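You operate a simulated robot arm through the tools that you are given. There is no shell and no other tool.

Carry out the task below with a simulated two-armed robot. There is one attempt and no reset: what you move stays moved.

TASK
Slacken both motor bolts of the purple feeder with the teal key and lift its cover off.
Fine: key back in its well, cover on the green mat.

Only the result counts: the job must be done as asked and must still hold three seconds after the hand-in. Knocking over, shifting, dropping, spilling or breaking anything else fails it. A push-on lid holds only when it is set on centred and level and pressed home; a screw cap is set on level and turned clockwise until tight.

THE ROBOT
Two 6-joint arms with fingered hands on one trunk that stands fixed in place. Base frame: the origin is at the foot of the trunk, x ahead of it, y to its left, z up. Lengths are in m, angles in rad, forces in N, time in s.
The left shoulder is at [0.02, 0.157, 0.829], the right one opposite. With the tool pointing down near the work surface each hand reaches from about 0.28 to 0.82 m from the base axis, measured 20 degrees to its own side. Payload 4.1 kg a hand.
Tool frame (each hand has its own): the origin (TCP) lies between the finger pads and is the grasp point; the fingertips stand 0.033 m ahead of it; z points along the fingers, y is the line along which they close. The gripper opens to 0.112 m; its body begins 0.039 m behind the TCP. The gripper is a hand of 4 fingers: y runs from the thumb to the fingers, the wrist lies at [-0.016, -0.118, -0.2] in the tool frame.
Orientation is told as [roll, pitch, yaw] about the base's x, y, z axes, in that order, counted from this pose: with the fingers straight down and the wrist toward the robot, the tool's x, y and z point along [0, 1, 0], [1, 0, 0] and [0, 0, -1] of the base frame.

THE INTERFACE
- The arms move only by the tool arm_command. It takes "left_motion", "right_motion" or both (then of equal length, played together; a hand with none holds still); each is a list of rows, each a list of 2 entries, a list of its own where there are three numbers: the turn, a rotation vector about the tool's x, y, z in rad, then the shift along the tool's x, y, z in m. In form: [[[rx, ry, rz], [tx, ty, tz]], ...]. A call has 1 to 20 rows; each row is the pose to reach, as a shift and turn from the pose commanded when the call began, along the tool's axes at that moment. Each row takes 0.2 s and may step no farther than 0.05 m and 0.15 rad from the row before; otherwise, the whole call is refused. Where a pose cannot be reached the arm comes as near as it can. A force on the tool above 40 N (or 10 N above the force at the start of the call, whichever is more), or a blocked arm, ends the call early, and 0.2 s more pass. In this call time passes only in rows, and 0.2 s behind the last. It gives the time, the measured TCP pose, the force on the tool (base axes), the opening and the grip force at its end, in the units of the frame above (readings bear some noise), with the torque about the TCP (base axes, N m) and any sound that the robot's microphone picked up.
- Cameras (640 x 400 px; columns grow to the right, rows downward): "scene" is now at [0.06, 0.0084, 1.4595]; the picture's right is [0.09, -1.00, 0.00], its down [-0.59, -0.05, -0.80] and it looks along [0.80, 0.07, -0.59] (base axes); focal length 372 px, centre (320, 200). "left" rides on the left gripper at [-0.066, -0.089, -0.13] in its tool frame; the picture's right is [-0.79, -0.29, 0.54], its down [0.55, -0.71, 0.44] and it looks along [0.26, 0.64, 0.72] (tool axes); focal length 247 px, centre (320, 200). "right" rides on the right gripper at [0.066, -0.089, -0.13] in its tool frame; the picture's right is [-0.79, 0.29, -0.54], its down [-0.55, -0.71, 0.44] and it looks along [-0.26, 0.64, 0.72] (tool axes); focal length 247 px, centre (320, 200). There is no depth. A picture from a camera that has moved, and an enlarged one, comes with that camera's place and axes in the base frame and with its lens.
- camera(camera): a new picture of that camera. No time passes.
- set_fingers(index, middle, ring, thumb_bend, thumb_turn, hand): sets how far each is bent, from 0 (flat) to 1 (curled in); at 0.3 the hand is open as for a grip, at 0.7 the pads meet at the TCP. One left out holds its place. A second passes; each finger stops where it meets its share of the squeeze, and holds until it gets a number again. It is the only way to open and close the hand. It gives what a move gives, with no picture; readings hold the bend of each and the force on the fingers (four entries, about 0 where the hand has none), thumb and palm. thumb_turn goes from beside the hand (0) to across from the fingers (1), as for a grip.
- head_to(pan, tilt): turns the head with the scene camera to pan (to the left, within 1.501 rad either way) and tilt (down, from -0.506 to 1.204), counted from straight ahead of the robot. It gives what a move gives.
- inspect(camera, box): a new picture of the part [left, top, right, bottom] of that camera's present view, enlarged. No time passes.
- close_job(): hands the job in; it is judged then, once.

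Nothing tells you positions but the pictures and the camera data. Unless the task says otherwise, let go and move clear before handing in.

The tools are called after "Call:" as name(argument=value, ...) on one line, values as JSON. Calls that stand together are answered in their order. arm_command: Moves the arms, as the interface text tells. Its arguments: {"type":"object","properties":{"left_motion":{"type":"array"},"right_motion":{"type":"array"}},"required":[]} The other tools are called the same way: set_fingers (index, middle, ring, thumb_bend, thumb_turn, hand) moves the fingers one by one; head_to (pan, tilt) turns the head that bears the scene camera; camera (camera) takes a picture; inspect (camera, box) takes an enlarged picture of a part of a camera's view; close_job () hands the job in.

At the start:

```text
clock: 0.0
left_position: [0.4415, 0.1444, 1.2076]
left_tool_rot: [0.0, -0.001, 0.0]
left_wrist_force: [-0.4, -0.3, -0.2]
left_wrist_torque: [0.03, 0.03, 0.02]
left_width: 0.1116
left_gripper_force: 0.1
left_shape: jaw
left_bend: [0.3, 0.3, 0.3, 0.3, 0.98]
left_finger forces: [0.0, 0.0, 0.1, 0.0, 0.1, 0.0]
right_position: [0.4256, -0.1845, 1.2248]
right_tool_rot: [-0.001, -0.001, 0.0]
right_wrist_force: [-0.7, 0.1, -0.3]
right_wrist_torque: [-0.07, -0.02, 0.04]
right_width: 0.112
right_gripper_force: 0.0
right_shape: jaw
right_bend: [0.3, 0.3, 0.3, 0.3, 0.98]
right_finger forces: [0.1, 0.0, 0.0, 0.1, 0.0, 0.1]
head pan, tilt (commanded): [0.087, 0.635]
```

scene: 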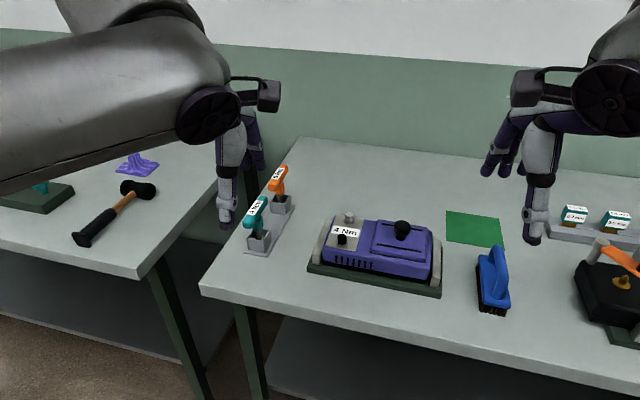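
right: 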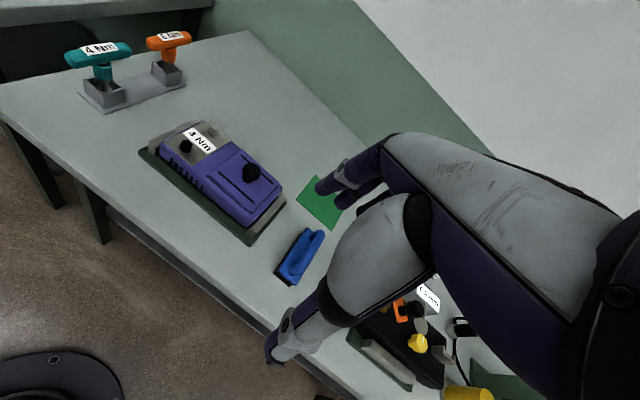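
left: 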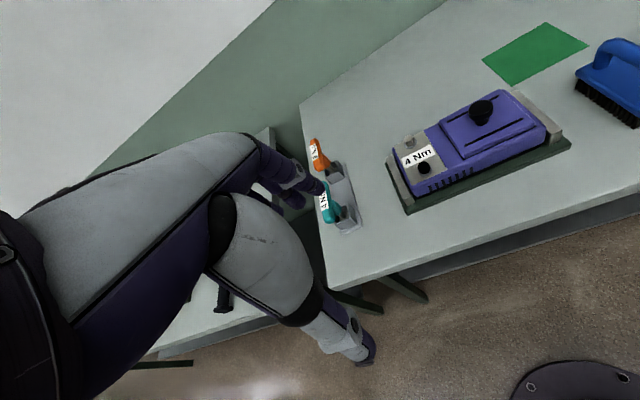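

I see a purple feeder in the middle of the bench with a "4 Nm" label, and a teal and an orange T-key standing in wells at its left; the green mat lies behind and to the right. I'll look closer first.

Call:
inspect(camera="scene", box=[290, 190, 530, 320])

Call:
inspect(camera="scene", box=[210, 150, 340, 270])

Call:
inspect(camera="left", box=[370, 70, 590, 220])

Call:
inspect(camera="right", box=[130, 100, 300, 250])

Call:
inspect(camera="right", box=[50, 20, 210, 120])

```text
2.67 times, centred on (410, 255) of scene
camera zoom: at [0.06, 0.0084, 1.4595], right [0.09, -1.0, 0.0], down [-0.59, -0.05, -0.8], along [0.8, 0.07, -0.59], focal length 992 px, centre (80, 53)
```

zoom: 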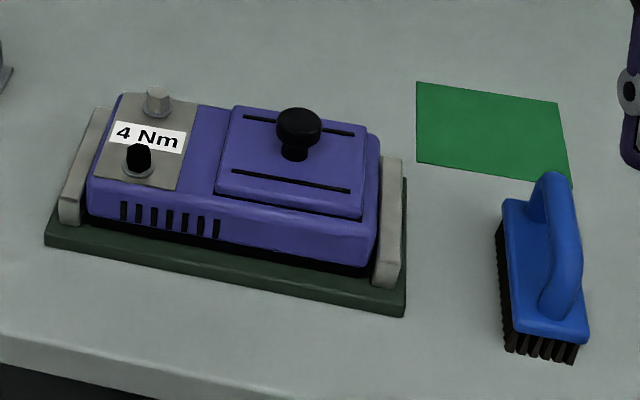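

```text
3.33 times, centred on (275, 210) of scene
camera zoom: at [0.06, 0.0084, 1.4595], right [0.09, -1.0, 0.0], down [-0.59, -0.05, -0.8], along [0.8, 0.07, -0.59], focal length 1240 px, centre (470, 167)
```

zoom: 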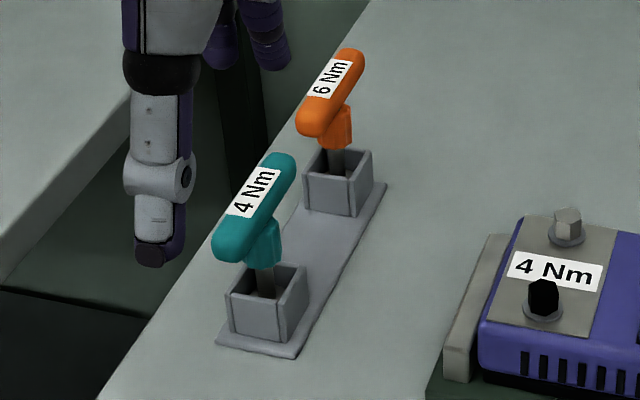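

```text
2.67 times, centred on (480, 145) of left
camera zoom: at [0.3515, 0.0779, 1.3376], right [-0.29, -0.79, -0.54], down [-0.71, 0.55, -0.44], along [0.64, 0.26, -0.72], focal length 659 px, centre (-107, 347)
```

zoom: 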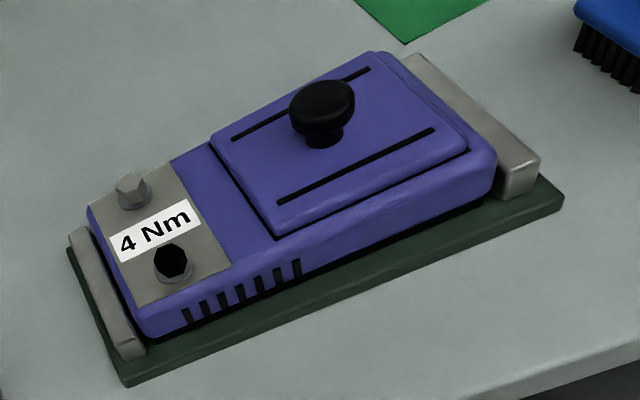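

```text
2.67 times, centred on (215, 175) of right
camera zoom: at [0.3362, -0.1187, 1.3556], right [0.29, -0.79, 0.54], down [-0.71, -0.55, -0.44], along [0.64, -0.26, -0.72], focal length 659 px, centre (600, 267)
```

zoom: 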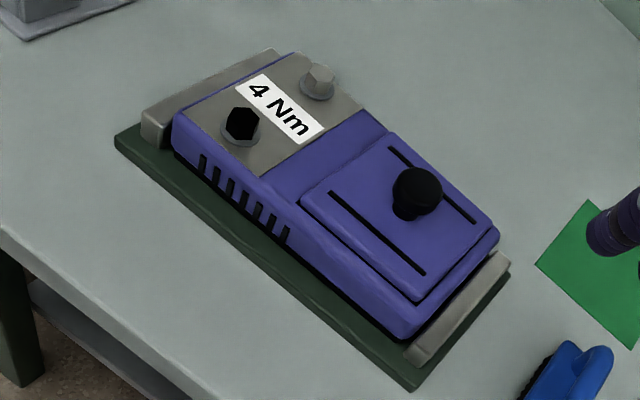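

```text
4.00 times, centred on (130, 70) of right
camera zoom: at [0.3362, -0.1187, 1.3556], right [0.29, -0.79, 0.54], down [-0.71, -0.55, -0.44], along [0.64, -0.26, -0.72], focal length 988 px, centre (1080, 720)
```

zoom: 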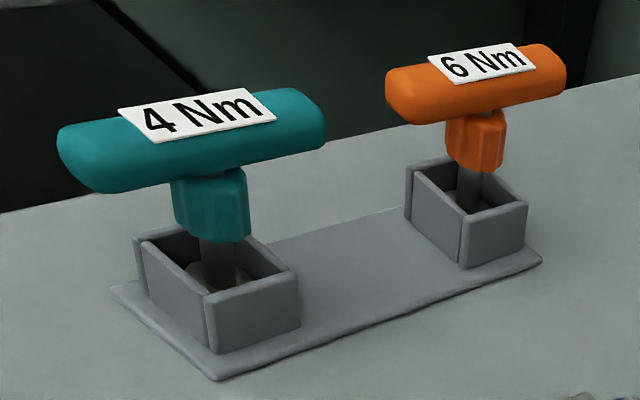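

The feeder's grey plate carries two bolts (one black, one silver), and the key's handle looks to be at about (0.68, 0.206, 0.96). I'll zoom in for details before moving.

Call:
inspect(camera="scene", box=[320, 200, 380, 250])

Call:
inspect(camera="right", box=[160, 110, 240, 160])

Call:
inspect(camera="left", box=[385, 120, 465, 170])

Call:
inspect(camera="scene", box=[235, 190, 299, 260])

Call:
inspect(camera="scene", box=[540, 190, 640, 350])

```text
8.00 times, centred on (350, 225) of scene
camera zoom: at [0.06, 0.0084, 1.4595], right [0.09, -1.0, 0.0], down [-0.59, -0.05, -0.8], along [0.8, 0.07, -0.59], focal length 2977 px, centre (80, 0)
```

zoom: 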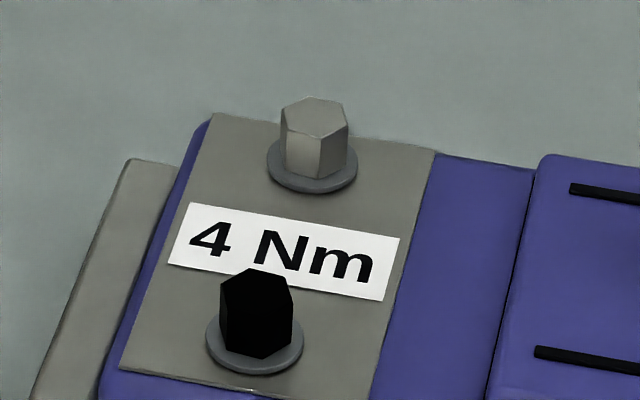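

```text
8.00 times, centred on (200, 135) of right
camera zoom: at [0.3362, -0.1187, 1.3556], right [0.29, -0.79, 0.54], down [-0.71, -0.55, -0.44], along [0.64, -0.26, -0.72], focal length 1976 px, centre (1280, 720)
```

zoom: 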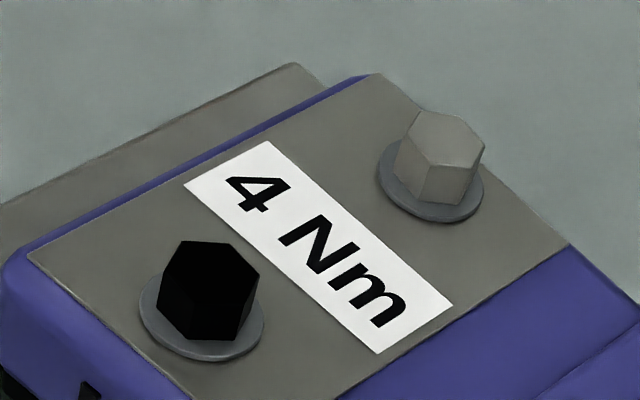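

```text
8.00 times, centred on (425, 145) of left
camera zoom: at [0.3515, 0.0779, 1.3376], right [-0.29, -0.79, -0.54], down [-0.71, 0.55, -0.44], along [0.64, 0.26, -0.72], focal length 1976 px, centre (-520, 640)
```

zoom: 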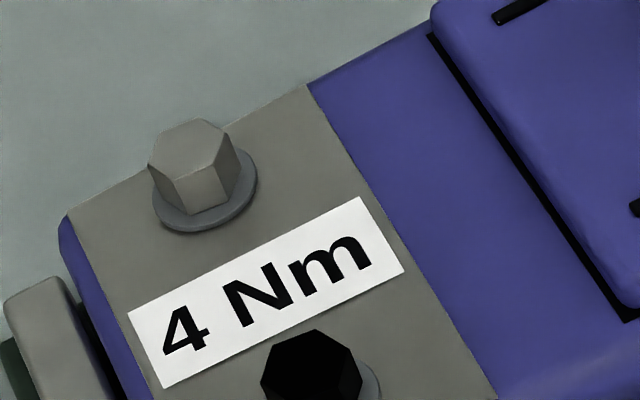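

```text
5.71 times, centred on (267, 225) of scene
camera zoom: at [0.06, 0.0084, 1.4595], right [0.09, -1.0, 0.0], down [-0.59, -0.05, -0.8], along [0.8, 0.07, -0.59], focal length 2126 px, centre (623, 57)
```

zoom: 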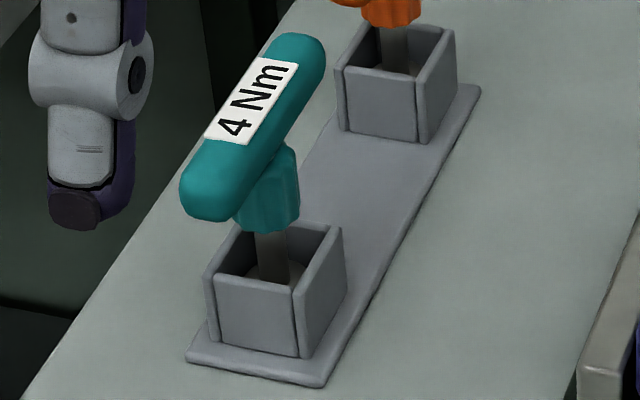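

```text
2.50 times, centred on (590, 270) of scene
camera zoom: at [0.06, 0.0084, 1.4595], right [0.09, -1.0, 0.0], down [-0.59, -0.05, -0.8], along [0.8, 0.07, -0.59], focal length 930 px, centre (-355, 25)
```

zoom: 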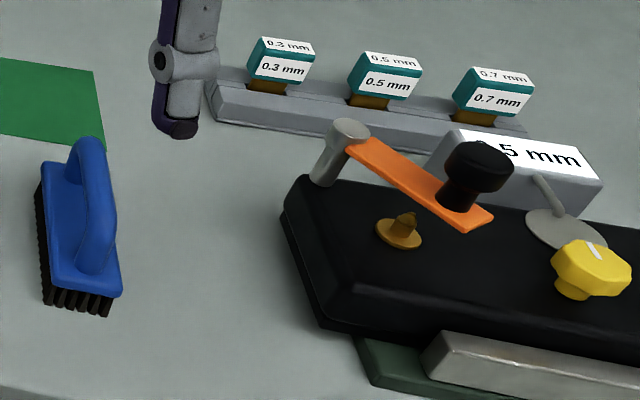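

The key handle bar runs roughly along x (yaw about -0.145 rad), so I take it with the left hand turned to about -1.7 rad yaw. First I move the left hand above the key at a safe height and look again.

Call:
arm_command(left_motion=[[[0, 0, 0.143], [0.005, 0.021, 0.009]], [[0, 0, 0.286], [0.01, 0.042, 0.018]], [[0, 0, 0.429], [0.015, 0.063, 0.027]], [[0, 0, 0.572], [0.02, 0.083, 0.036]], [[0, 0, 0.715], [0.025, 0.104, 0.045]], [[0, 0, 0.858], [0.03, 0.125, 0.054]], [[0, 0, 1.001], [0.035, 0.146, 0.062]], [[0, 0, 1.144], [0.04, 0.167, 0.071]], [[0, 0, 1.287], [0.045, 0.188, 0.08]], [[0, 0, 1.43], [0.05, 0.208, 0.089]], [[0, 0, 1.573], [0.055, 0.229, 0.098]], [[0, 0, 1.716], [0.06, 0.25, 0.107]]])

```text
clock: 2.6
left_position: [0.5795, 0.2044, 1.0754]
left_tool_rot: [0.0, 0.0, -1.508]
left_wrist_force: [0.4, -0.3, -1.3]
left_wrist_torque: [-0.02, 0.01, 0.03]
left_width: 0.1116
left_gripper_force: 0.0
left_shape: jaw
left_bend: [0.3, 0.3, 0.3, 0.3, 0.98]
left_finger forces: [0.0, 0.0, 0.0, 0.0, 0.1, 0.0]
left hand out of reach, approached as far as the arm can: row 8, 9, 10, 11, 12
right_position: [0.4257, -0.1844, 1.2254]
right_tool_rot: [0.0, 0.001, 0.001]
right_wrist_force: [0.7, -0.1, -0.4]
right_wrist_torque: [-0.03, 0.03, -0.01]
right_width: 0.1117
right_gripper_force: 0.1
right_shape: jaw
right_bend: [0.3, 0.3, 0.3, 0.3, 0.98]
right_finger forces: [0.1, 0.0, 0.0, 0.0, 0.0, 0.1]
head pan, tilt (commanded): [0.087, 0.635]
```

The arm stopped short: with the fingers straight down and the wrist out to the side, that spot is beyond reach. I'll check whether the commanded pose is the reached one, and take a picture from here.

Call:
arm_command(left_motion=[[[0, 0, 0], [0, 0, 0]]])

Call:
camera(camera="left")

Call:
camera(camera="scene")

Call:
camera(camera="right")

```text
clock: 3.0
left_position: [0.5791, 0.2046, 1.0749]
left_tool_rot: [0.0, 0.0, -1.507]
left_wrist_force: [1.0, -0.9, 0.5]
left_wrist_torque: [-0.02, 0.01, 0.01]
left_width: 0.1119
left_gripper_force: 0.0
left_shape: jaw
left_bend: [0.3, 0.3, 0.3, 0.3, 0.98]
left_finger forces: [0.0, 0.0, 0.0, 0.0, 0.0, 0.0]
right_position: [0.4254, -0.1852, 1.2247]
right_tool_rot: [-0.001, 0.0, 0.0]
right_wrist_force: [-0.1, -0.1, -0.5]
right_wrist_torque: [-0.02, -0.02, 0.01]
right_width: 0.1118
right_gripper_force: 0.1
right_shape: jaw
right_bend: [0.3, 0.3, 0.3, 0.3, 0.98]
right_finger forces: [0.1, 0.0, 0.0, 0.0, 0.0, 0.0]
head pan, tilt (commanded): [0.087, 0.635]
```

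```text
taken
camera left: at [0.5087, 0.288, 1.2047], right [-0.81, 0.24, -0.54], down [0.51, 0.74, -0.44], along [0.3, -0.63, -0.72], focal length 247 px, centre (320, 200)
```

left: 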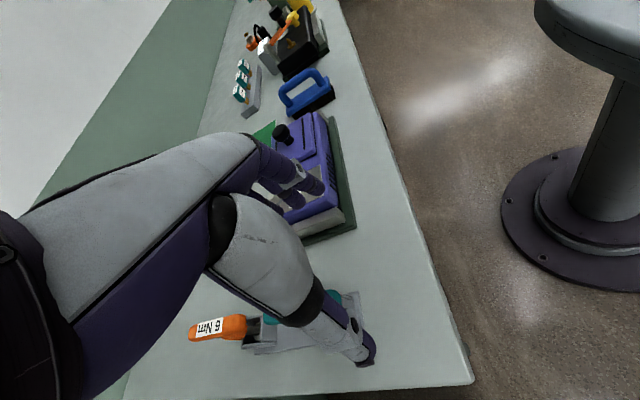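

```text
taken
camera scene: at [0.0601, 0.0084, 1.4595], right [0.09, -1.0, 0.0], down [-0.59, -0.05, -0.8], along [0.8, 0.07, -0.59], focal length 372 px, centre (320, 200)
```

scene: 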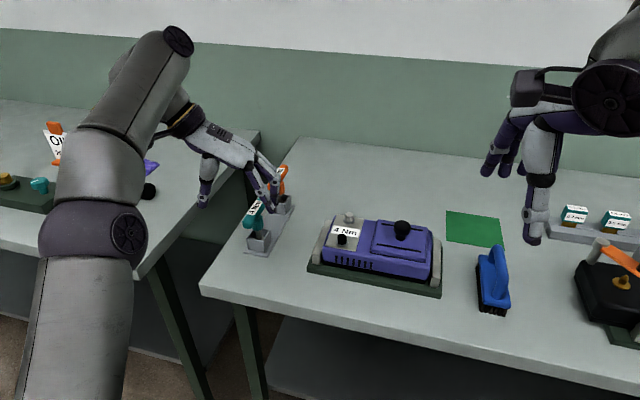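

```text
taken
camera right: at [0.3362, -0.1187, 1.3555], right [0.29, -0.79, 0.54], down [-0.71, -0.55, -0.44], along [0.64, -0.26, -0.72], focal length 247 px, centre (320, 200)
```

right: 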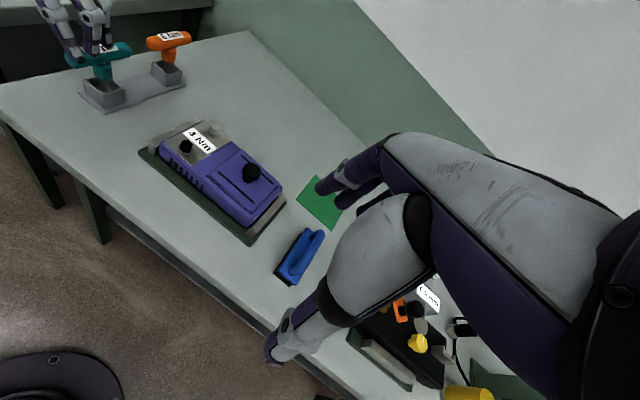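

The commanded pose resets to the reached one. I'll lean the hand back (tilt about 0.4 rad along the key's bar) so the wrist comes within reach, and hover above the teal handle.

Call:
arm_command(left_motion=[[[-0.0121, 0.0995, 0.0597], [0.01, 0.001, 0.006]], [[-0.0242, 0.199, 0.1194], [0.035, 0.002, 0.012]], [[-0.0363, 0.2985, 0.1791], [0.065, 0.003, 0.019]], [[-0.0484, 0.398, 0.2388], [0.1004, 0.0047, 0.0254]]])

Call:
camera(camera="left")

Call:
camera(camera="scene")

Call:
inspect(camera="right", box=[20, 0, 220, 125])

```text
clock: 4.0
left_position: [0.6579, 0.2056, 1.0383]
left_tool_rot: [0.402, 0.001, -1.751]
left_wrist_force: [0.0, -0.1, -0.6]
left_wrist_torque: [0.03, 0.0, 0.03]
left_width: 0.1121
left_gripper_force: 0.1
left_shape: jaw
left_bend: [0.3, 0.3, 0.3, 0.3, 0.98]
left_finger forces: [0.1, 0.1, 0.0, 0.0, 0.0, 0.0]
left hand out of reach, approached as far as the arm can: row 3, 4
right_position: [0.4258, -0.1841, 1.2256]
right_tool_rot: [0.0, 0.002, 0.0]
right_wrist_force: [-0.3, -0.2, 0.1]
right_wrist_torque: [0.02, 0.03, -0.01]
right_width: 0.1116
right_gripper_force: 0.0
right_shape: jaw
right_bend: [0.3, 0.3, 0.3, 0.3, 0.98]
right_finger forces: [0.0, 0.0, 0.1, 0.1, 0.1, 0.0]
head pan, tilt (commanded): [0.087, 0.635]
```

```text
taken
camera left: at [0.5635, 0.3131, 1.1326], right [-0.46, 0.37, -0.81], down [0.79, 0.58, -0.18], along [0.4, -0.72, -0.56], focal length 247 px, centre (320, 200)
```

left: 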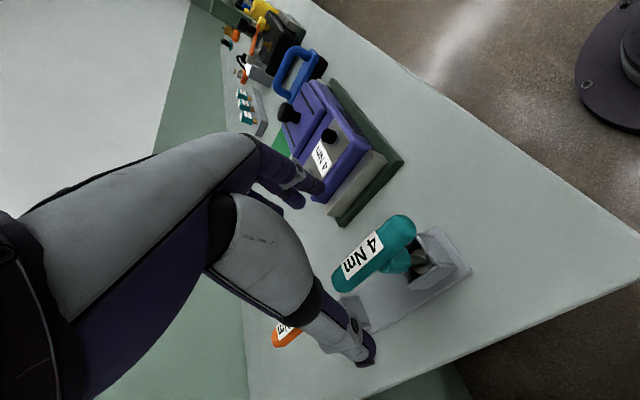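

```text
taken
camera scene: at [0.0599, 0.0083, 1.4595], right [0.09, -1.0, 0.0], down [-0.59, -0.05, -0.8], along [0.8, 0.07, -0.59], focal length 372 px, centre (320, 200)
```

scene: 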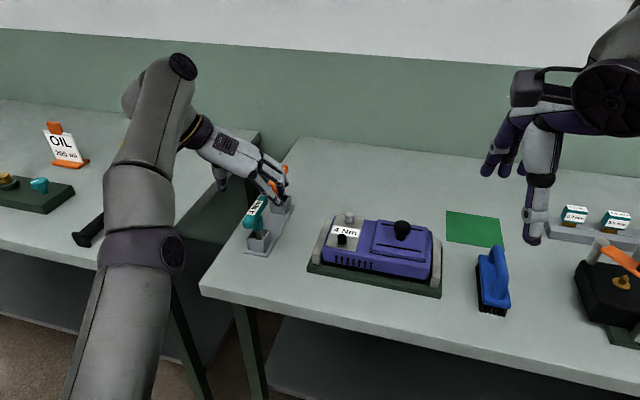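

```text
3.20 times, centred on (120, 62) of right
camera zoom: at [0.3361, -0.1188, 1.3556], right [0.29, -0.79, 0.54], down [-0.71, -0.55, -0.44], along [0.64, -0.26, -0.72], focal length 790 px, centre (960, 640)
```

zoom: 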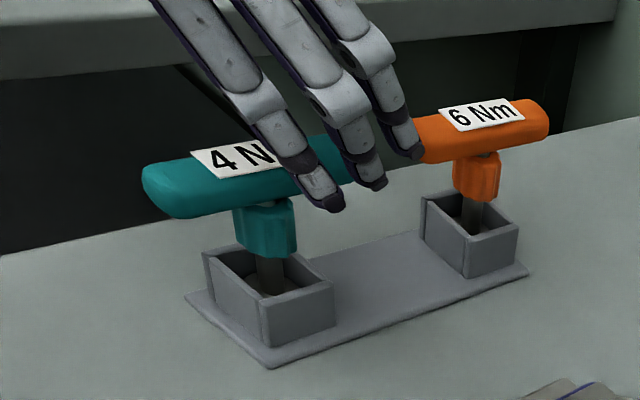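

The hand is now above the key but slightly short in x; I zoom in with the left camera to fix the handle's place better.

Call:
inspect(camera="left", box=[320, 200, 480, 300])

Call:
inspect(camera="scene", box=[210, 150, 310, 260])

```text
4.00 times, centred on (400, 250) of left
camera zoom: at [0.5635, 0.3131, 1.1326], right [-0.46, 0.37, -0.81], down [0.79, 0.58, -0.18], along [0.4, -0.72, -0.56], focal length 988 px, centre (0, 0)
```

zoom: 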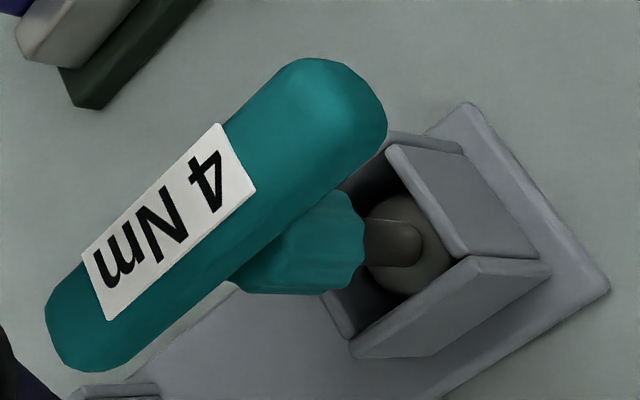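

```text
3.64 times, centred on (260, 205) of scene
camera zoom: at [0.0599, 0.0083, 1.4595], right [0.09, -1.0, 0.0], down [-0.59, -0.05, -0.8], along [0.8, 0.07, -0.59], focal length 1353 px, centre (538, 182)
```

zoom: 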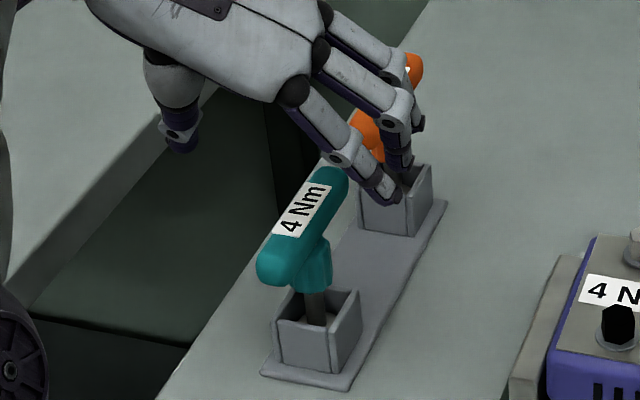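

The handle's centre works out at about (0.673, 0.202, 0.963) with the bar at yaw -0.165. I now lower the open hand straight over it.

Call:
arm_command(left_motion=[[[0, 0, 0], [0.0136, 0.0009, 0.0061]], [[0, 0, 0], [0.0036, 0.0009, 0.03]], [[0, 0, 0], [-0.0063, 0.0009, 0.054]], [[0, 0, 0], [-0.0163, 0.0009, 0.0779]]])

Call:
camera(camera="left")

Call:
inspect(camera="right", box=[20, 0, 220, 125])

Call:
inspect(camera="scene", box=[210, 150, 310, 260])

```text
clock: 5.0
left_position: [0.6718, 0.2021, 0.9624]
left_tool_rot: [0.401, -0.001, -1.747]
left_wrist_force: [-0.6, 0.5, 0.6]
left_wrist_torque: [0.02, -0.04, 0.01]
left_width: 0.112
left_gripper_force: 0.1
left_shape: jaw
left_bend: [0.3, 0.3, 0.3, 0.3, 0.98]
left_finger forces: [0.0, 0.0, 0.1, 0.1, 0.0, 0.0]
left hand out of reach, approached as far as the arm can: row 1, 2
right_position: [0.4252, -0.1851, 1.2254]
right_tool_rot: [0.0, 0.0, 0.0]
right_wrist_force: [-0.3, -0.3, 0.2]
right_wrist_torque: [-0.01, -0.01, -0.01]
right_width: 0.1116
right_gripper_force: 0.2
right_shape: jaw
right_bend: [0.3, 0.3, 0.3, 0.3, 0.98]
right_finger forces: [0.1, 0.1, 0.0, 0.1, 0.1, 0.1]
head pan, tilt (commanded): [0.087, 0.635]
```

```text
taken
camera left: at [0.5783, 0.309, 1.0553], right [-0.46, 0.37, -0.81], down [0.79, 0.58, -0.18], along [0.4, -0.72, -0.56], focal length 247 px, centre (320, 200)
```

left: 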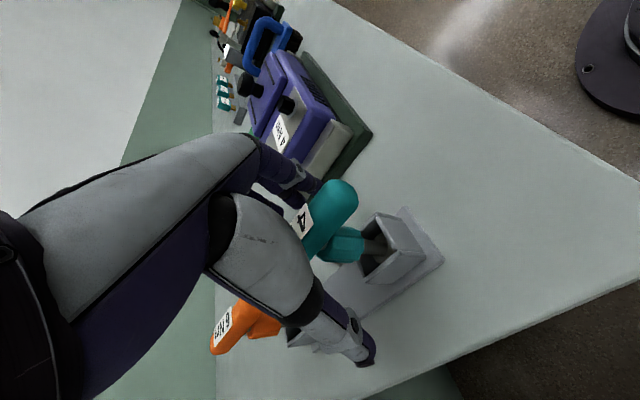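

```text
3.20 times, centred on (120, 62) of right
camera zoom: at [0.3361, -0.1187, 1.3556], right [0.29, -0.79, 0.54], down [-0.71, -0.55, -0.44], along [0.64, -0.26, -0.72], focal length 790 px, centre (960, 640)
```

zoom: 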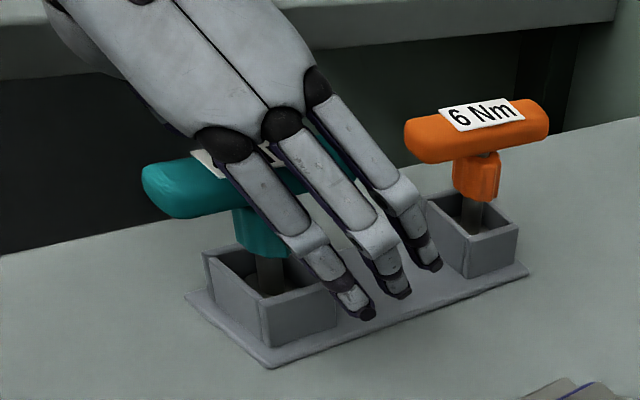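

```text
3.64 times, centred on (260, 205) of scene
camera zoom: at [0.0599, 0.0083, 1.4595], right [0.09, -1.0, 0.0], down [-0.59, -0.05, -0.8], along [0.8, 0.07, -0.59], focal length 1353 px, centre (538, 182)
```

zoom: 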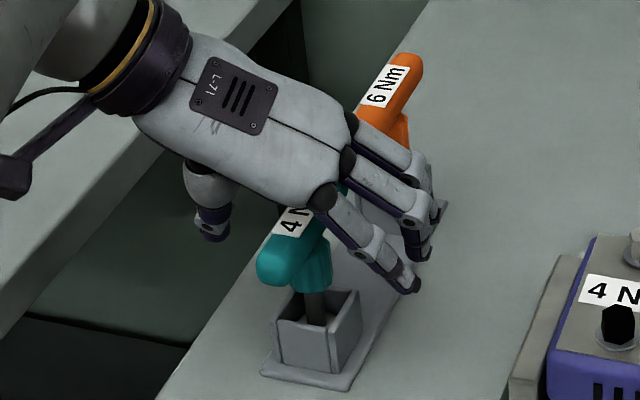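

The hand straddles the bar with the thumb on the far side. I close the fingers on it.

Call:
set_fingers(hand="left", index=0.8, middle=0.8, ring=0.8, thumb_bend=0.8, thumb_turn=1.0)

Call:
camera(camera="left")

Call:
inspect(camera="right", box=[20, 0, 220, 125])

Call:
inspect(camera="scene", box=[210, 150, 310, 260])

```text
clock: 6.0
left_position: [0.6728, 0.2027, 0.9604]
left_tool_rot: [0.4, 0.001, -1.749]
left_wrist_force: [-0.1, 0.7, -1.6]
left_wrist_torque: [0.01, -0.01, -0.02]
left_width: 0.0111
left_gripper_force: 28.3
left_shape: fingers
left_bend: [0.63, 0.76, 0.73, 0.7, 1.0]
left_finger forces: [13.2, 9.5, 8.1, 0.0, 24.8, 0.0]
right_position: [0.4252, -0.1837, 1.2243]
right_tool_rot: [0.001, -0.001, 0.001]
right_wrist_force: [0.3, 0.0, -0.7]
right_wrist_torque: [-0.02, 0.0, -0.01]
right_width: 0.1116
right_gripper_force: 0.0
right_shape: jaw
right_bend: [0.3, 0.3, 0.3, 0.3, 0.98]
right_finger forces: [0.0, 0.0, 0.0, 0.1, 0.1, 0.0]
head pan, tilt (commanded): [0.087, 0.635]
```

```text
taken
camera left: at [0.5783, 0.3091, 1.0551], right [-0.46, 0.37, -0.8], down [0.79, 0.58, -0.19], along [0.4, -0.72, -0.56], focal length 247 px, centre (320, 200)
```

left: 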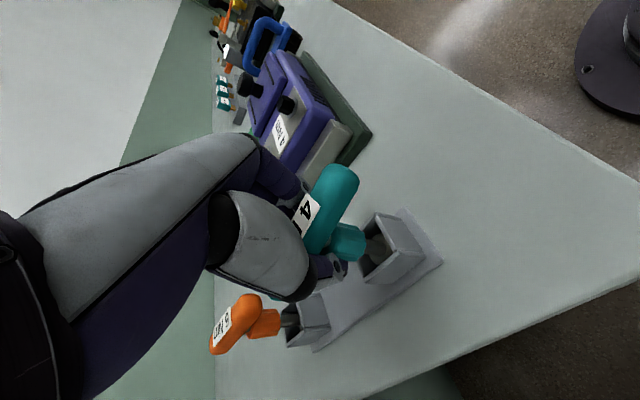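

```text
3.20 times, centred on (120, 62) of right
camera zoom: at [0.3362, -0.1186, 1.3555], right [0.29, -0.79, 0.54], down [-0.71, -0.55, -0.44], along [0.64, -0.26, -0.72], focal length 790 px, centre (960, 640)
```

zoom: 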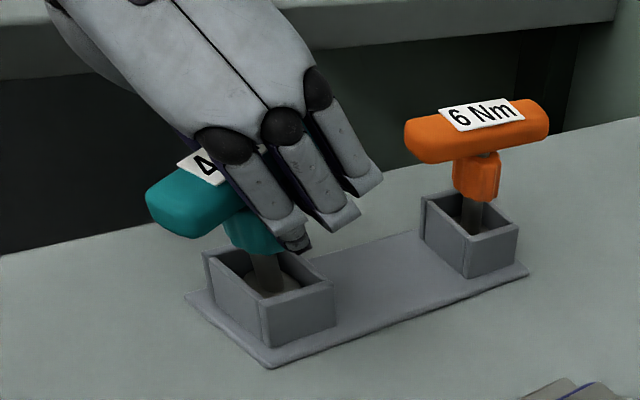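

```text
3.64 times, centred on (260, 205) of scene
camera zoom: at [0.0601, 0.0084, 1.4595], right [0.09, -1.0, 0.0], down [-0.59, -0.05, -0.8], along [0.8, 0.07, -0.59], focal length 1353 px, centre (538, 182)
```

zoom: 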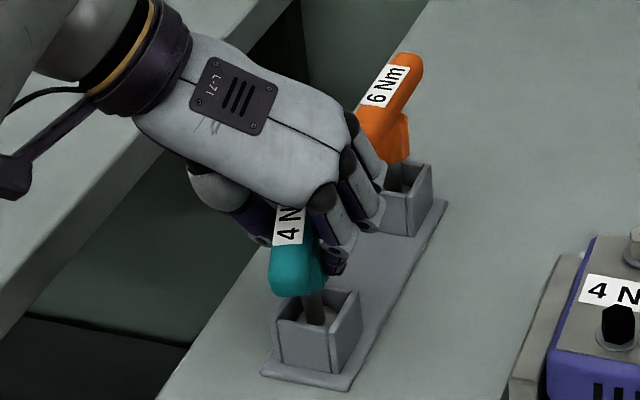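

The fingers have a hold, though the key shifted slightly in the grip (its bar turned a bit). I check how the key sits in the hand.

Call:
inspect(camera="left", box=[270, 150, 430, 250])

Call:
inspect(camera="right", box=[50, 35, 130, 100])

Call:
inspect(camera="scene", box=[240, 195, 304, 255])

```text
4.00 times, centred on (350, 200) of left
camera zoom: at [0.5783, 0.3091, 1.0551], right [-0.46, 0.37, -0.8], down [0.79, 0.58, -0.19], along [0.4, -0.72, -0.56], focal length 988 px, centre (200, 200)
```

zoom: 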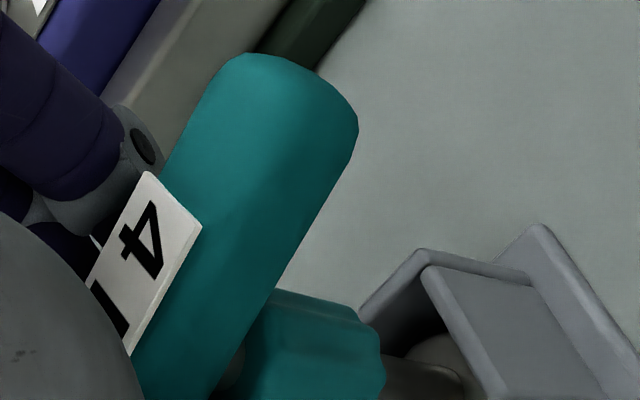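

```text
6.15 times, centred on (90, 68) of right
camera zoom: at [0.3362, -0.1186, 1.3555], right [0.29, -0.79, 0.54], down [-0.71, -0.55, -0.44], along [0.64, -0.26, -0.72], focal length 1520 px, centre (1735, 1015)
```

zoom: 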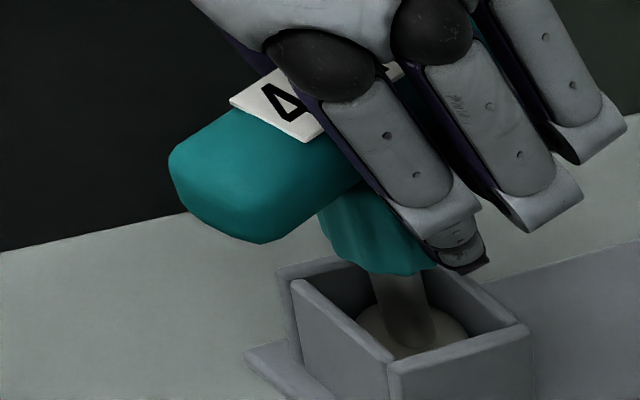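

```text
6.67 times, centred on (272, 225) of scene
camera zoom: at [0.0601, 0.0084, 1.4595], right [0.09, -1.0, 0.0], down [-0.59, -0.05, -0.8], along [0.8, 0.07, -0.59], focal length 2481 px, centre (640, 33)
```

zoom: 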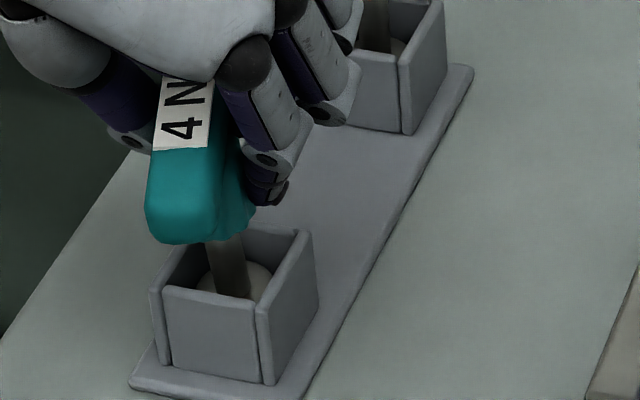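

The key is held by all three fingers and the thumb. I lift it slowly straight up out of the well, drawing back a little once it is clear.

Call:
arm_command(left_motion=[[[0, 0, 0], [0.0059, 0, -0.0138]], [[0, 0, 0], [0.0117, 0, -0.0276]], [[0, 0, 0], [0.0176, 0, -0.0414]], [[0, 0, 0], [0.0079, 0.0027, -0.0564]], [[0, 0, 0], [-0.0043, 0.0063, -0.0779]]])

Call:
camera(camera="left")

Call:
camera(camera="scene")

Call:
inspect(camera="right", box=[20, 0, 180, 100])

```text
clock: 7.2
left_position: [0.6392, 0.2002, 1.0317]
left_tool_rot: [0.397, 0.0, -1.749]
left_wrist_force: [-0.6, -0.9, -2.0]
left_wrist_torque: [-0.02, -0.01, 0.01]
left_width: 0.0111
left_gripper_force: 28.2
left_shape: fingers
left_bend: [0.63, 0.76, 0.73, 0.71, 1.0]
left_finger forces: [13.3, 9.6, 7.7, 0.0, 26.6, 0.0]
right_position: [0.4272, -0.1843, 1.2252]
right_tool_rot: [0.0, 0.0, -0.002]
right_wrist_force: [-0.2, 0.1, -0.1]
right_wrist_torque: [0.0, 0.04, -0.01]
right_width: 0.1118
right_gripper_force: 0.1
right_shape: jaw
right_bend: [0.3, 0.3, 0.3, 0.3, 0.98]
right_finger forces: [0.0, 0.0, 0.0, 0.0, 0.0, 0.0]
head pan, tilt (commanded): [0.087, 0.635]
```

```text
taken
camera left: at [0.5441, 0.3082, 1.1249], right [-0.46, 0.37, -0.8], down [0.79, 0.58, -0.19], along [0.4, -0.72, -0.56], focal length 247 px, centre (320, 200)
```

left: 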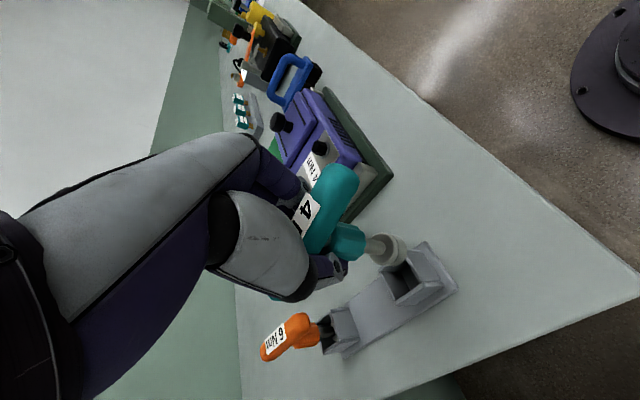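

```text
taken
camera scene: at [0.0605, 0.0084, 1.4594], right [0.09, -1.0, 0.0], down [-0.59, -0.05, -0.8], along [0.8, 0.07, -0.59], focal length 372 px, centre (320, 200)
```

scene: 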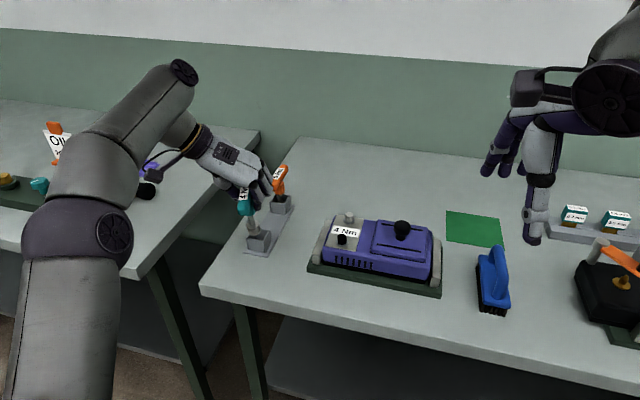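

```text
4.00 times, centred on (100, 50) of right
camera zoom: at [0.3366, -0.1187, 1.3554], right [0.29, -0.79, 0.54], down [-0.71, -0.55, -0.44], along [0.64, -0.26, -0.72], focal length 988 px, centre (1200, 800)
```

zoom: 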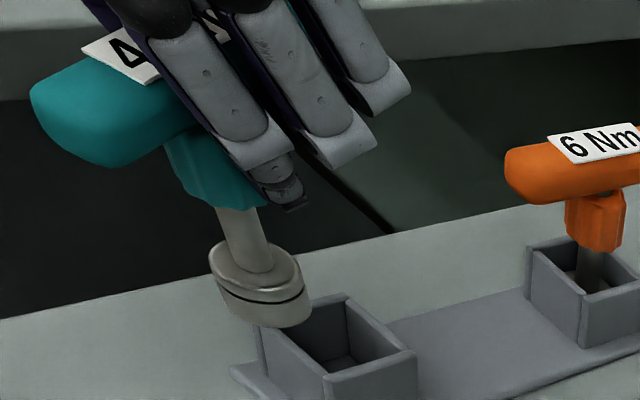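

The key is out of the well and hanging slightly tilted in the grip. I bring it toward the robot and up, and turn the right hand so that its camera looks at the feeder and key, to measure the key's axis.

Call:
arm_command(left_motion=[[[0, 0, 0], [-0.0035, 0.0188, -0.0178]], [[0, 0, 0], [-0.0069, 0.0376, -0.0355]], [[0, 0, 0], [-0.0104, 0.0564, -0.0533]], [[0, 0, 0], [-0.0138, 0.0751, -0.0711]], [[0, 0, 0], [-0.0173, 0.0939, -0.0888]], [[0, 0, 0], [-0.0207, 0.1127, -0.1066]]], right_motion=[[[0, 0, -0.133], [0, 0, 0]], [[0, 0, -0.267], [0, 0, 0]], [[0, 0, -0.4], [0, 0, 0]], [[0, 0, -0.533], [0, 0, 0]], [[0, 0, -0.667], [0, 0, 0]], [[0, 0, -0.8], [0, 0, 0]]])

Call:
camera(camera="right")

Call:
camera(camera="scene")

Call:
camera(camera="left")

```text
clock: 8.6
left_position: [0.5592, 0.1022, 1.1208]
left_tool_rot: [0.398, 0.0, -1.75]
left_wrist_force: [0.9, 0.4, -1.6]
left_wrist_torque: [-0.02, -0.02, -0.02]
left_width: 0.0111
left_gripper_force: 28.3
left_shape: fingers
left_bend: [0.63, 0.76, 0.73, 0.71, 1.0]
left_finger forces: [13.2, 9.5, 7.6, 0.0, 26.6, 0.0]
right_position: [0.4252, -0.1831, 1.2254]
right_tool_rot: [0.0, 0.001, 0.802]
right_wrist_force: [0.5, 0.3, 0.2]
right_wrist_torque: [-0.02, 0.03, -0.01]
right_width: 0.1118
right_gripper_force: 0.1
right_shape: jaw
right_bend: [0.3, 0.3, 0.3, 0.3, 0.98]
right_finger forces: [0.0, 0.0, 0.0, 0.1, 0.0, 0.1]
head pan, tilt (commanded): [0.087, 0.635]
```

```text
taken
camera right: at [0.3164, -0.2024, 1.3556], right [0.77, -0.35, 0.54], down [-0.1, -0.89, -0.44], along [0.63, 0.28, -0.72], focal length 247 px, centre (320, 200)
```

right: 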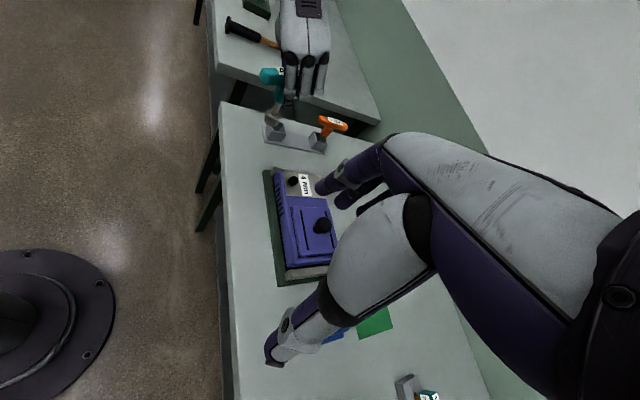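

```text
taken
camera scene: at [0.0602, 0.0086, 1.4594], right [0.09, -1.0, 0.0], down [-0.59, -0.05, -0.8], along [0.8, 0.07, -0.59], focal length 372 px, centre (320, 200)
```

scene: 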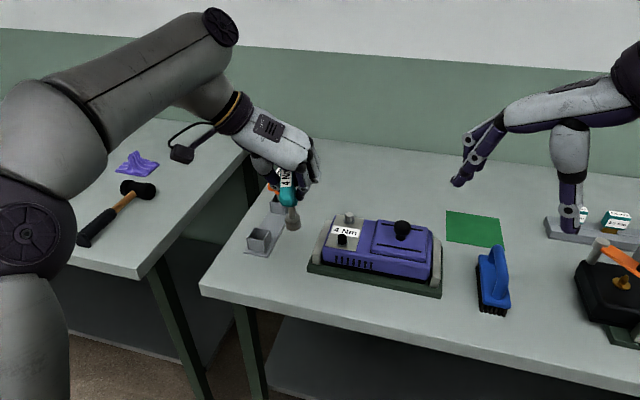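

```text
taken
camera left: at [0.4643, 0.209, 1.2146], right [-0.46, 0.37, -0.8], down [0.79, 0.58, -0.19], along [0.4, -0.72, -0.56], focal length 247 px, centre (320, 200)
```

left: 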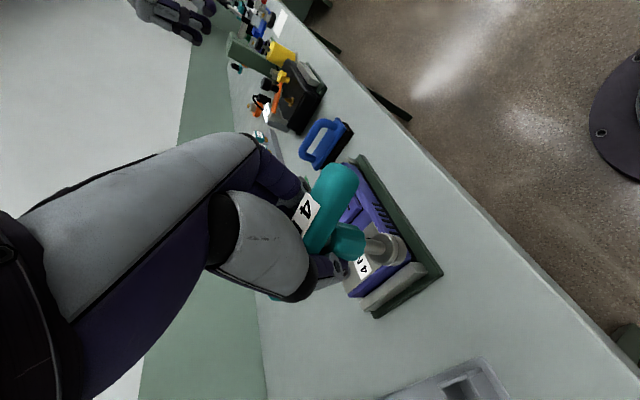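

I zoom in from three cameras on the held key to measure its axis.

Call:
inspect(camera="scene", box=[240, 150, 340, 240])

Call:
inspect(camera="right", box=[240, 50, 340, 130])

Call:
inspect(camera="left", box=[280, 150, 440, 270])

```text
4.44 times, centred on (290, 195) of scene
camera zoom: at [0.0602, 0.0086, 1.4594], right [0.09, -1.0, 0.0], down [-0.59, -0.05, -0.8], along [0.8, 0.07, -0.59], focal length 1654 px, centre (453, 222)
```

zoom: 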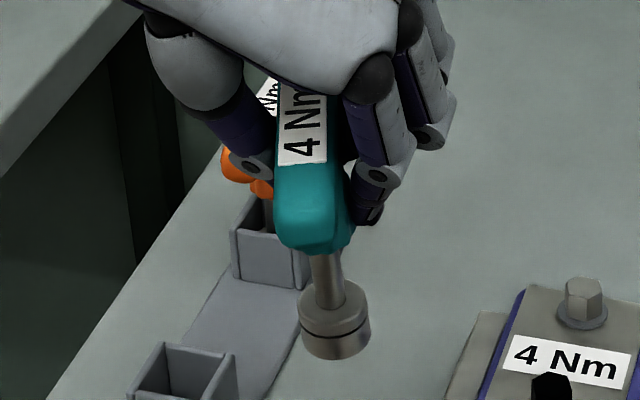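

```text
5.00 times, centred on (290, 90) of right
camera zoom: at [0.3164, -0.2024, 1.3556], right [0.77, -0.35, 0.54], down [-0.1, -0.89, -0.44], along [0.63, 0.28, -0.72], focal length 1235 px, centre (470, 750)
```

zoom: 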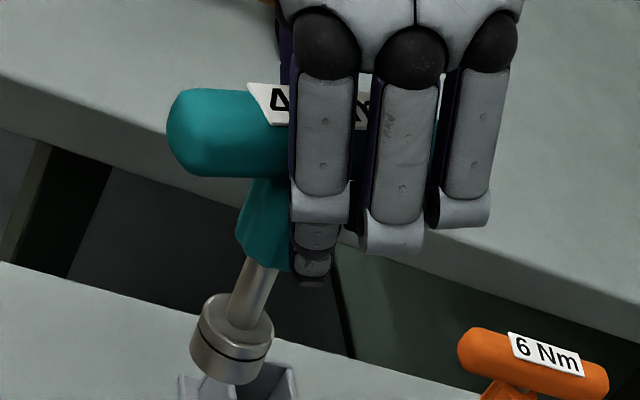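

```text
3.33 times, centred on (360, 210) of left
camera zoom: at [0.4643, 0.209, 1.2146], right [-0.46, 0.37, -0.8], down [0.79, 0.58, -0.19], along [0.4, -0.72, -0.56], focal length 823 px, centre (187, 167)
```

zoom: 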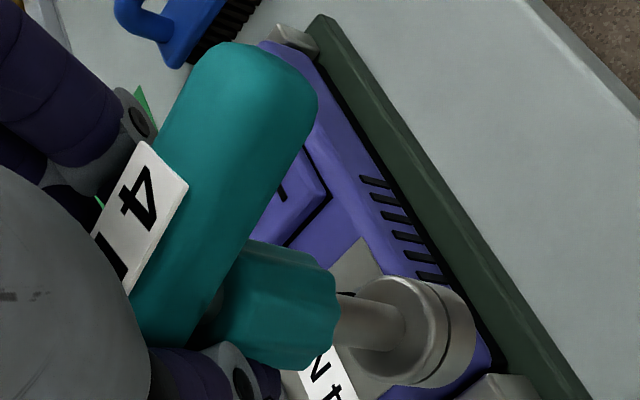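

The key's axis leans about 0.14 rad toward +x and 0.08 rad toward -y at its foot. I turn the hand to set the key vertical and check again.

Call:
arm_command(left_motion=[[[0.0246, -0.0745, 0.0104], [0, 0, 0]], [[0.0492, -0.1489, 0.0207], [0, 0, 0]]])

Call:
inspect(camera="scene", box=[270, 180, 334, 240])

Call:
inspect(camera="right", box=[250, 60, 330, 130])

Call:
inspect(camera="left", box=[280, 150, 440, 270])

```text
clock: 9.2
left_position: [0.558, 0.1027, 1.1219]
left_tool_rot: [0.251, 0.056, -1.752]
left_wrist_force: [-0.7, 0.2, -0.7]
left_wrist_torque: [-0.01, 0.01, -0.01]
left_width: 0.011
left_gripper_force: 28.8
left_shape: fingers
left_bend: [0.63, 0.76, 0.73, 0.71, 1.0]
left_finger forces: [13.3, 9.5, 7.5, 0.0, 26.5, 0.0]
right_position: [0.4259, -0.1847, 1.2253]
right_tool_rot: [0.0, 0.0, 0.801]
right_wrist_force: [-0.3, 0.4, 0.4]
right_wrist_torque: [0.01, -0.02, -0.01]
right_width: 0.1117
right_gripper_force: 0.0
right_shape: jaw
right_bend: [0.3, 0.3, 0.3, 0.3, 0.98]
right_finger forces: [0.0, 0.1, 0.1, 0.0, 0.0, 0.0]
head pan, tilt (commanded): [0.087, 0.635]
```

```text
6.67 times, centred on (302, 210) of scene
camera zoom: at [0.0599, 0.0085, 1.4595], right [0.09, -1.0, 0.0], down [-0.59, -0.05, -0.8], along [0.8, 0.07, -0.59], focal length 2481 px, centre (440, 133)
```

zoom: 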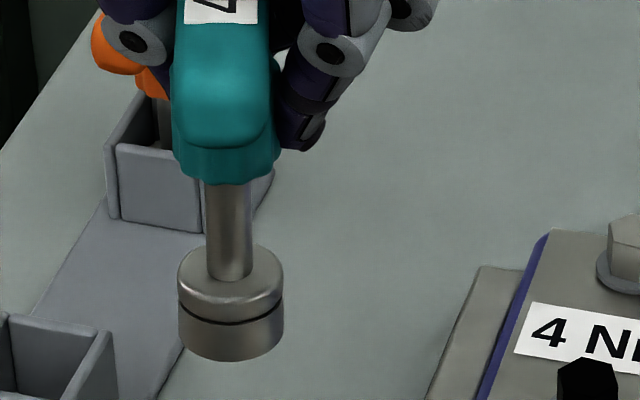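

```text
5.71 times, centred on (290, 95) of right
camera zoom: at [0.316, -0.2022, 1.3557], right [0.77, -0.35, 0.54], down [-0.1, -0.89, -0.44], along [0.63, 0.28, -0.72], focal length 1411 px, centre (491, 800)
```

zoom: 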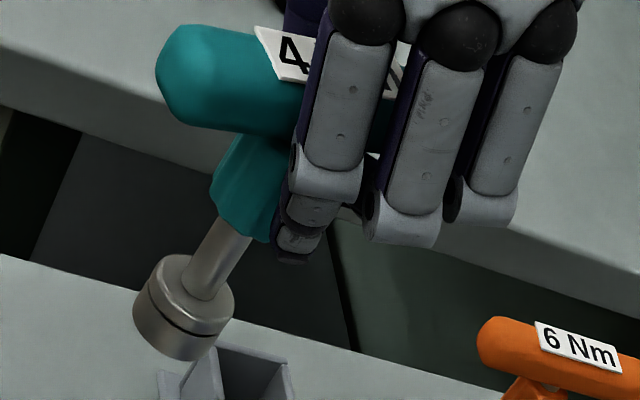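

```text
3.33 times, centred on (360, 210) of left
camera zoom: at [0.4785, 0.2006, 1.2351], right [-0.56, 0.43, -0.7], down [0.76, 0.6, -0.25], along [0.31, -0.68, -0.67], focal length 823 px, centre (187, 167)
```

zoom: 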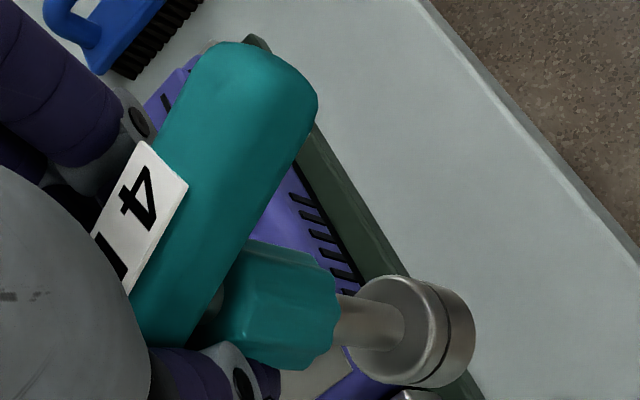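

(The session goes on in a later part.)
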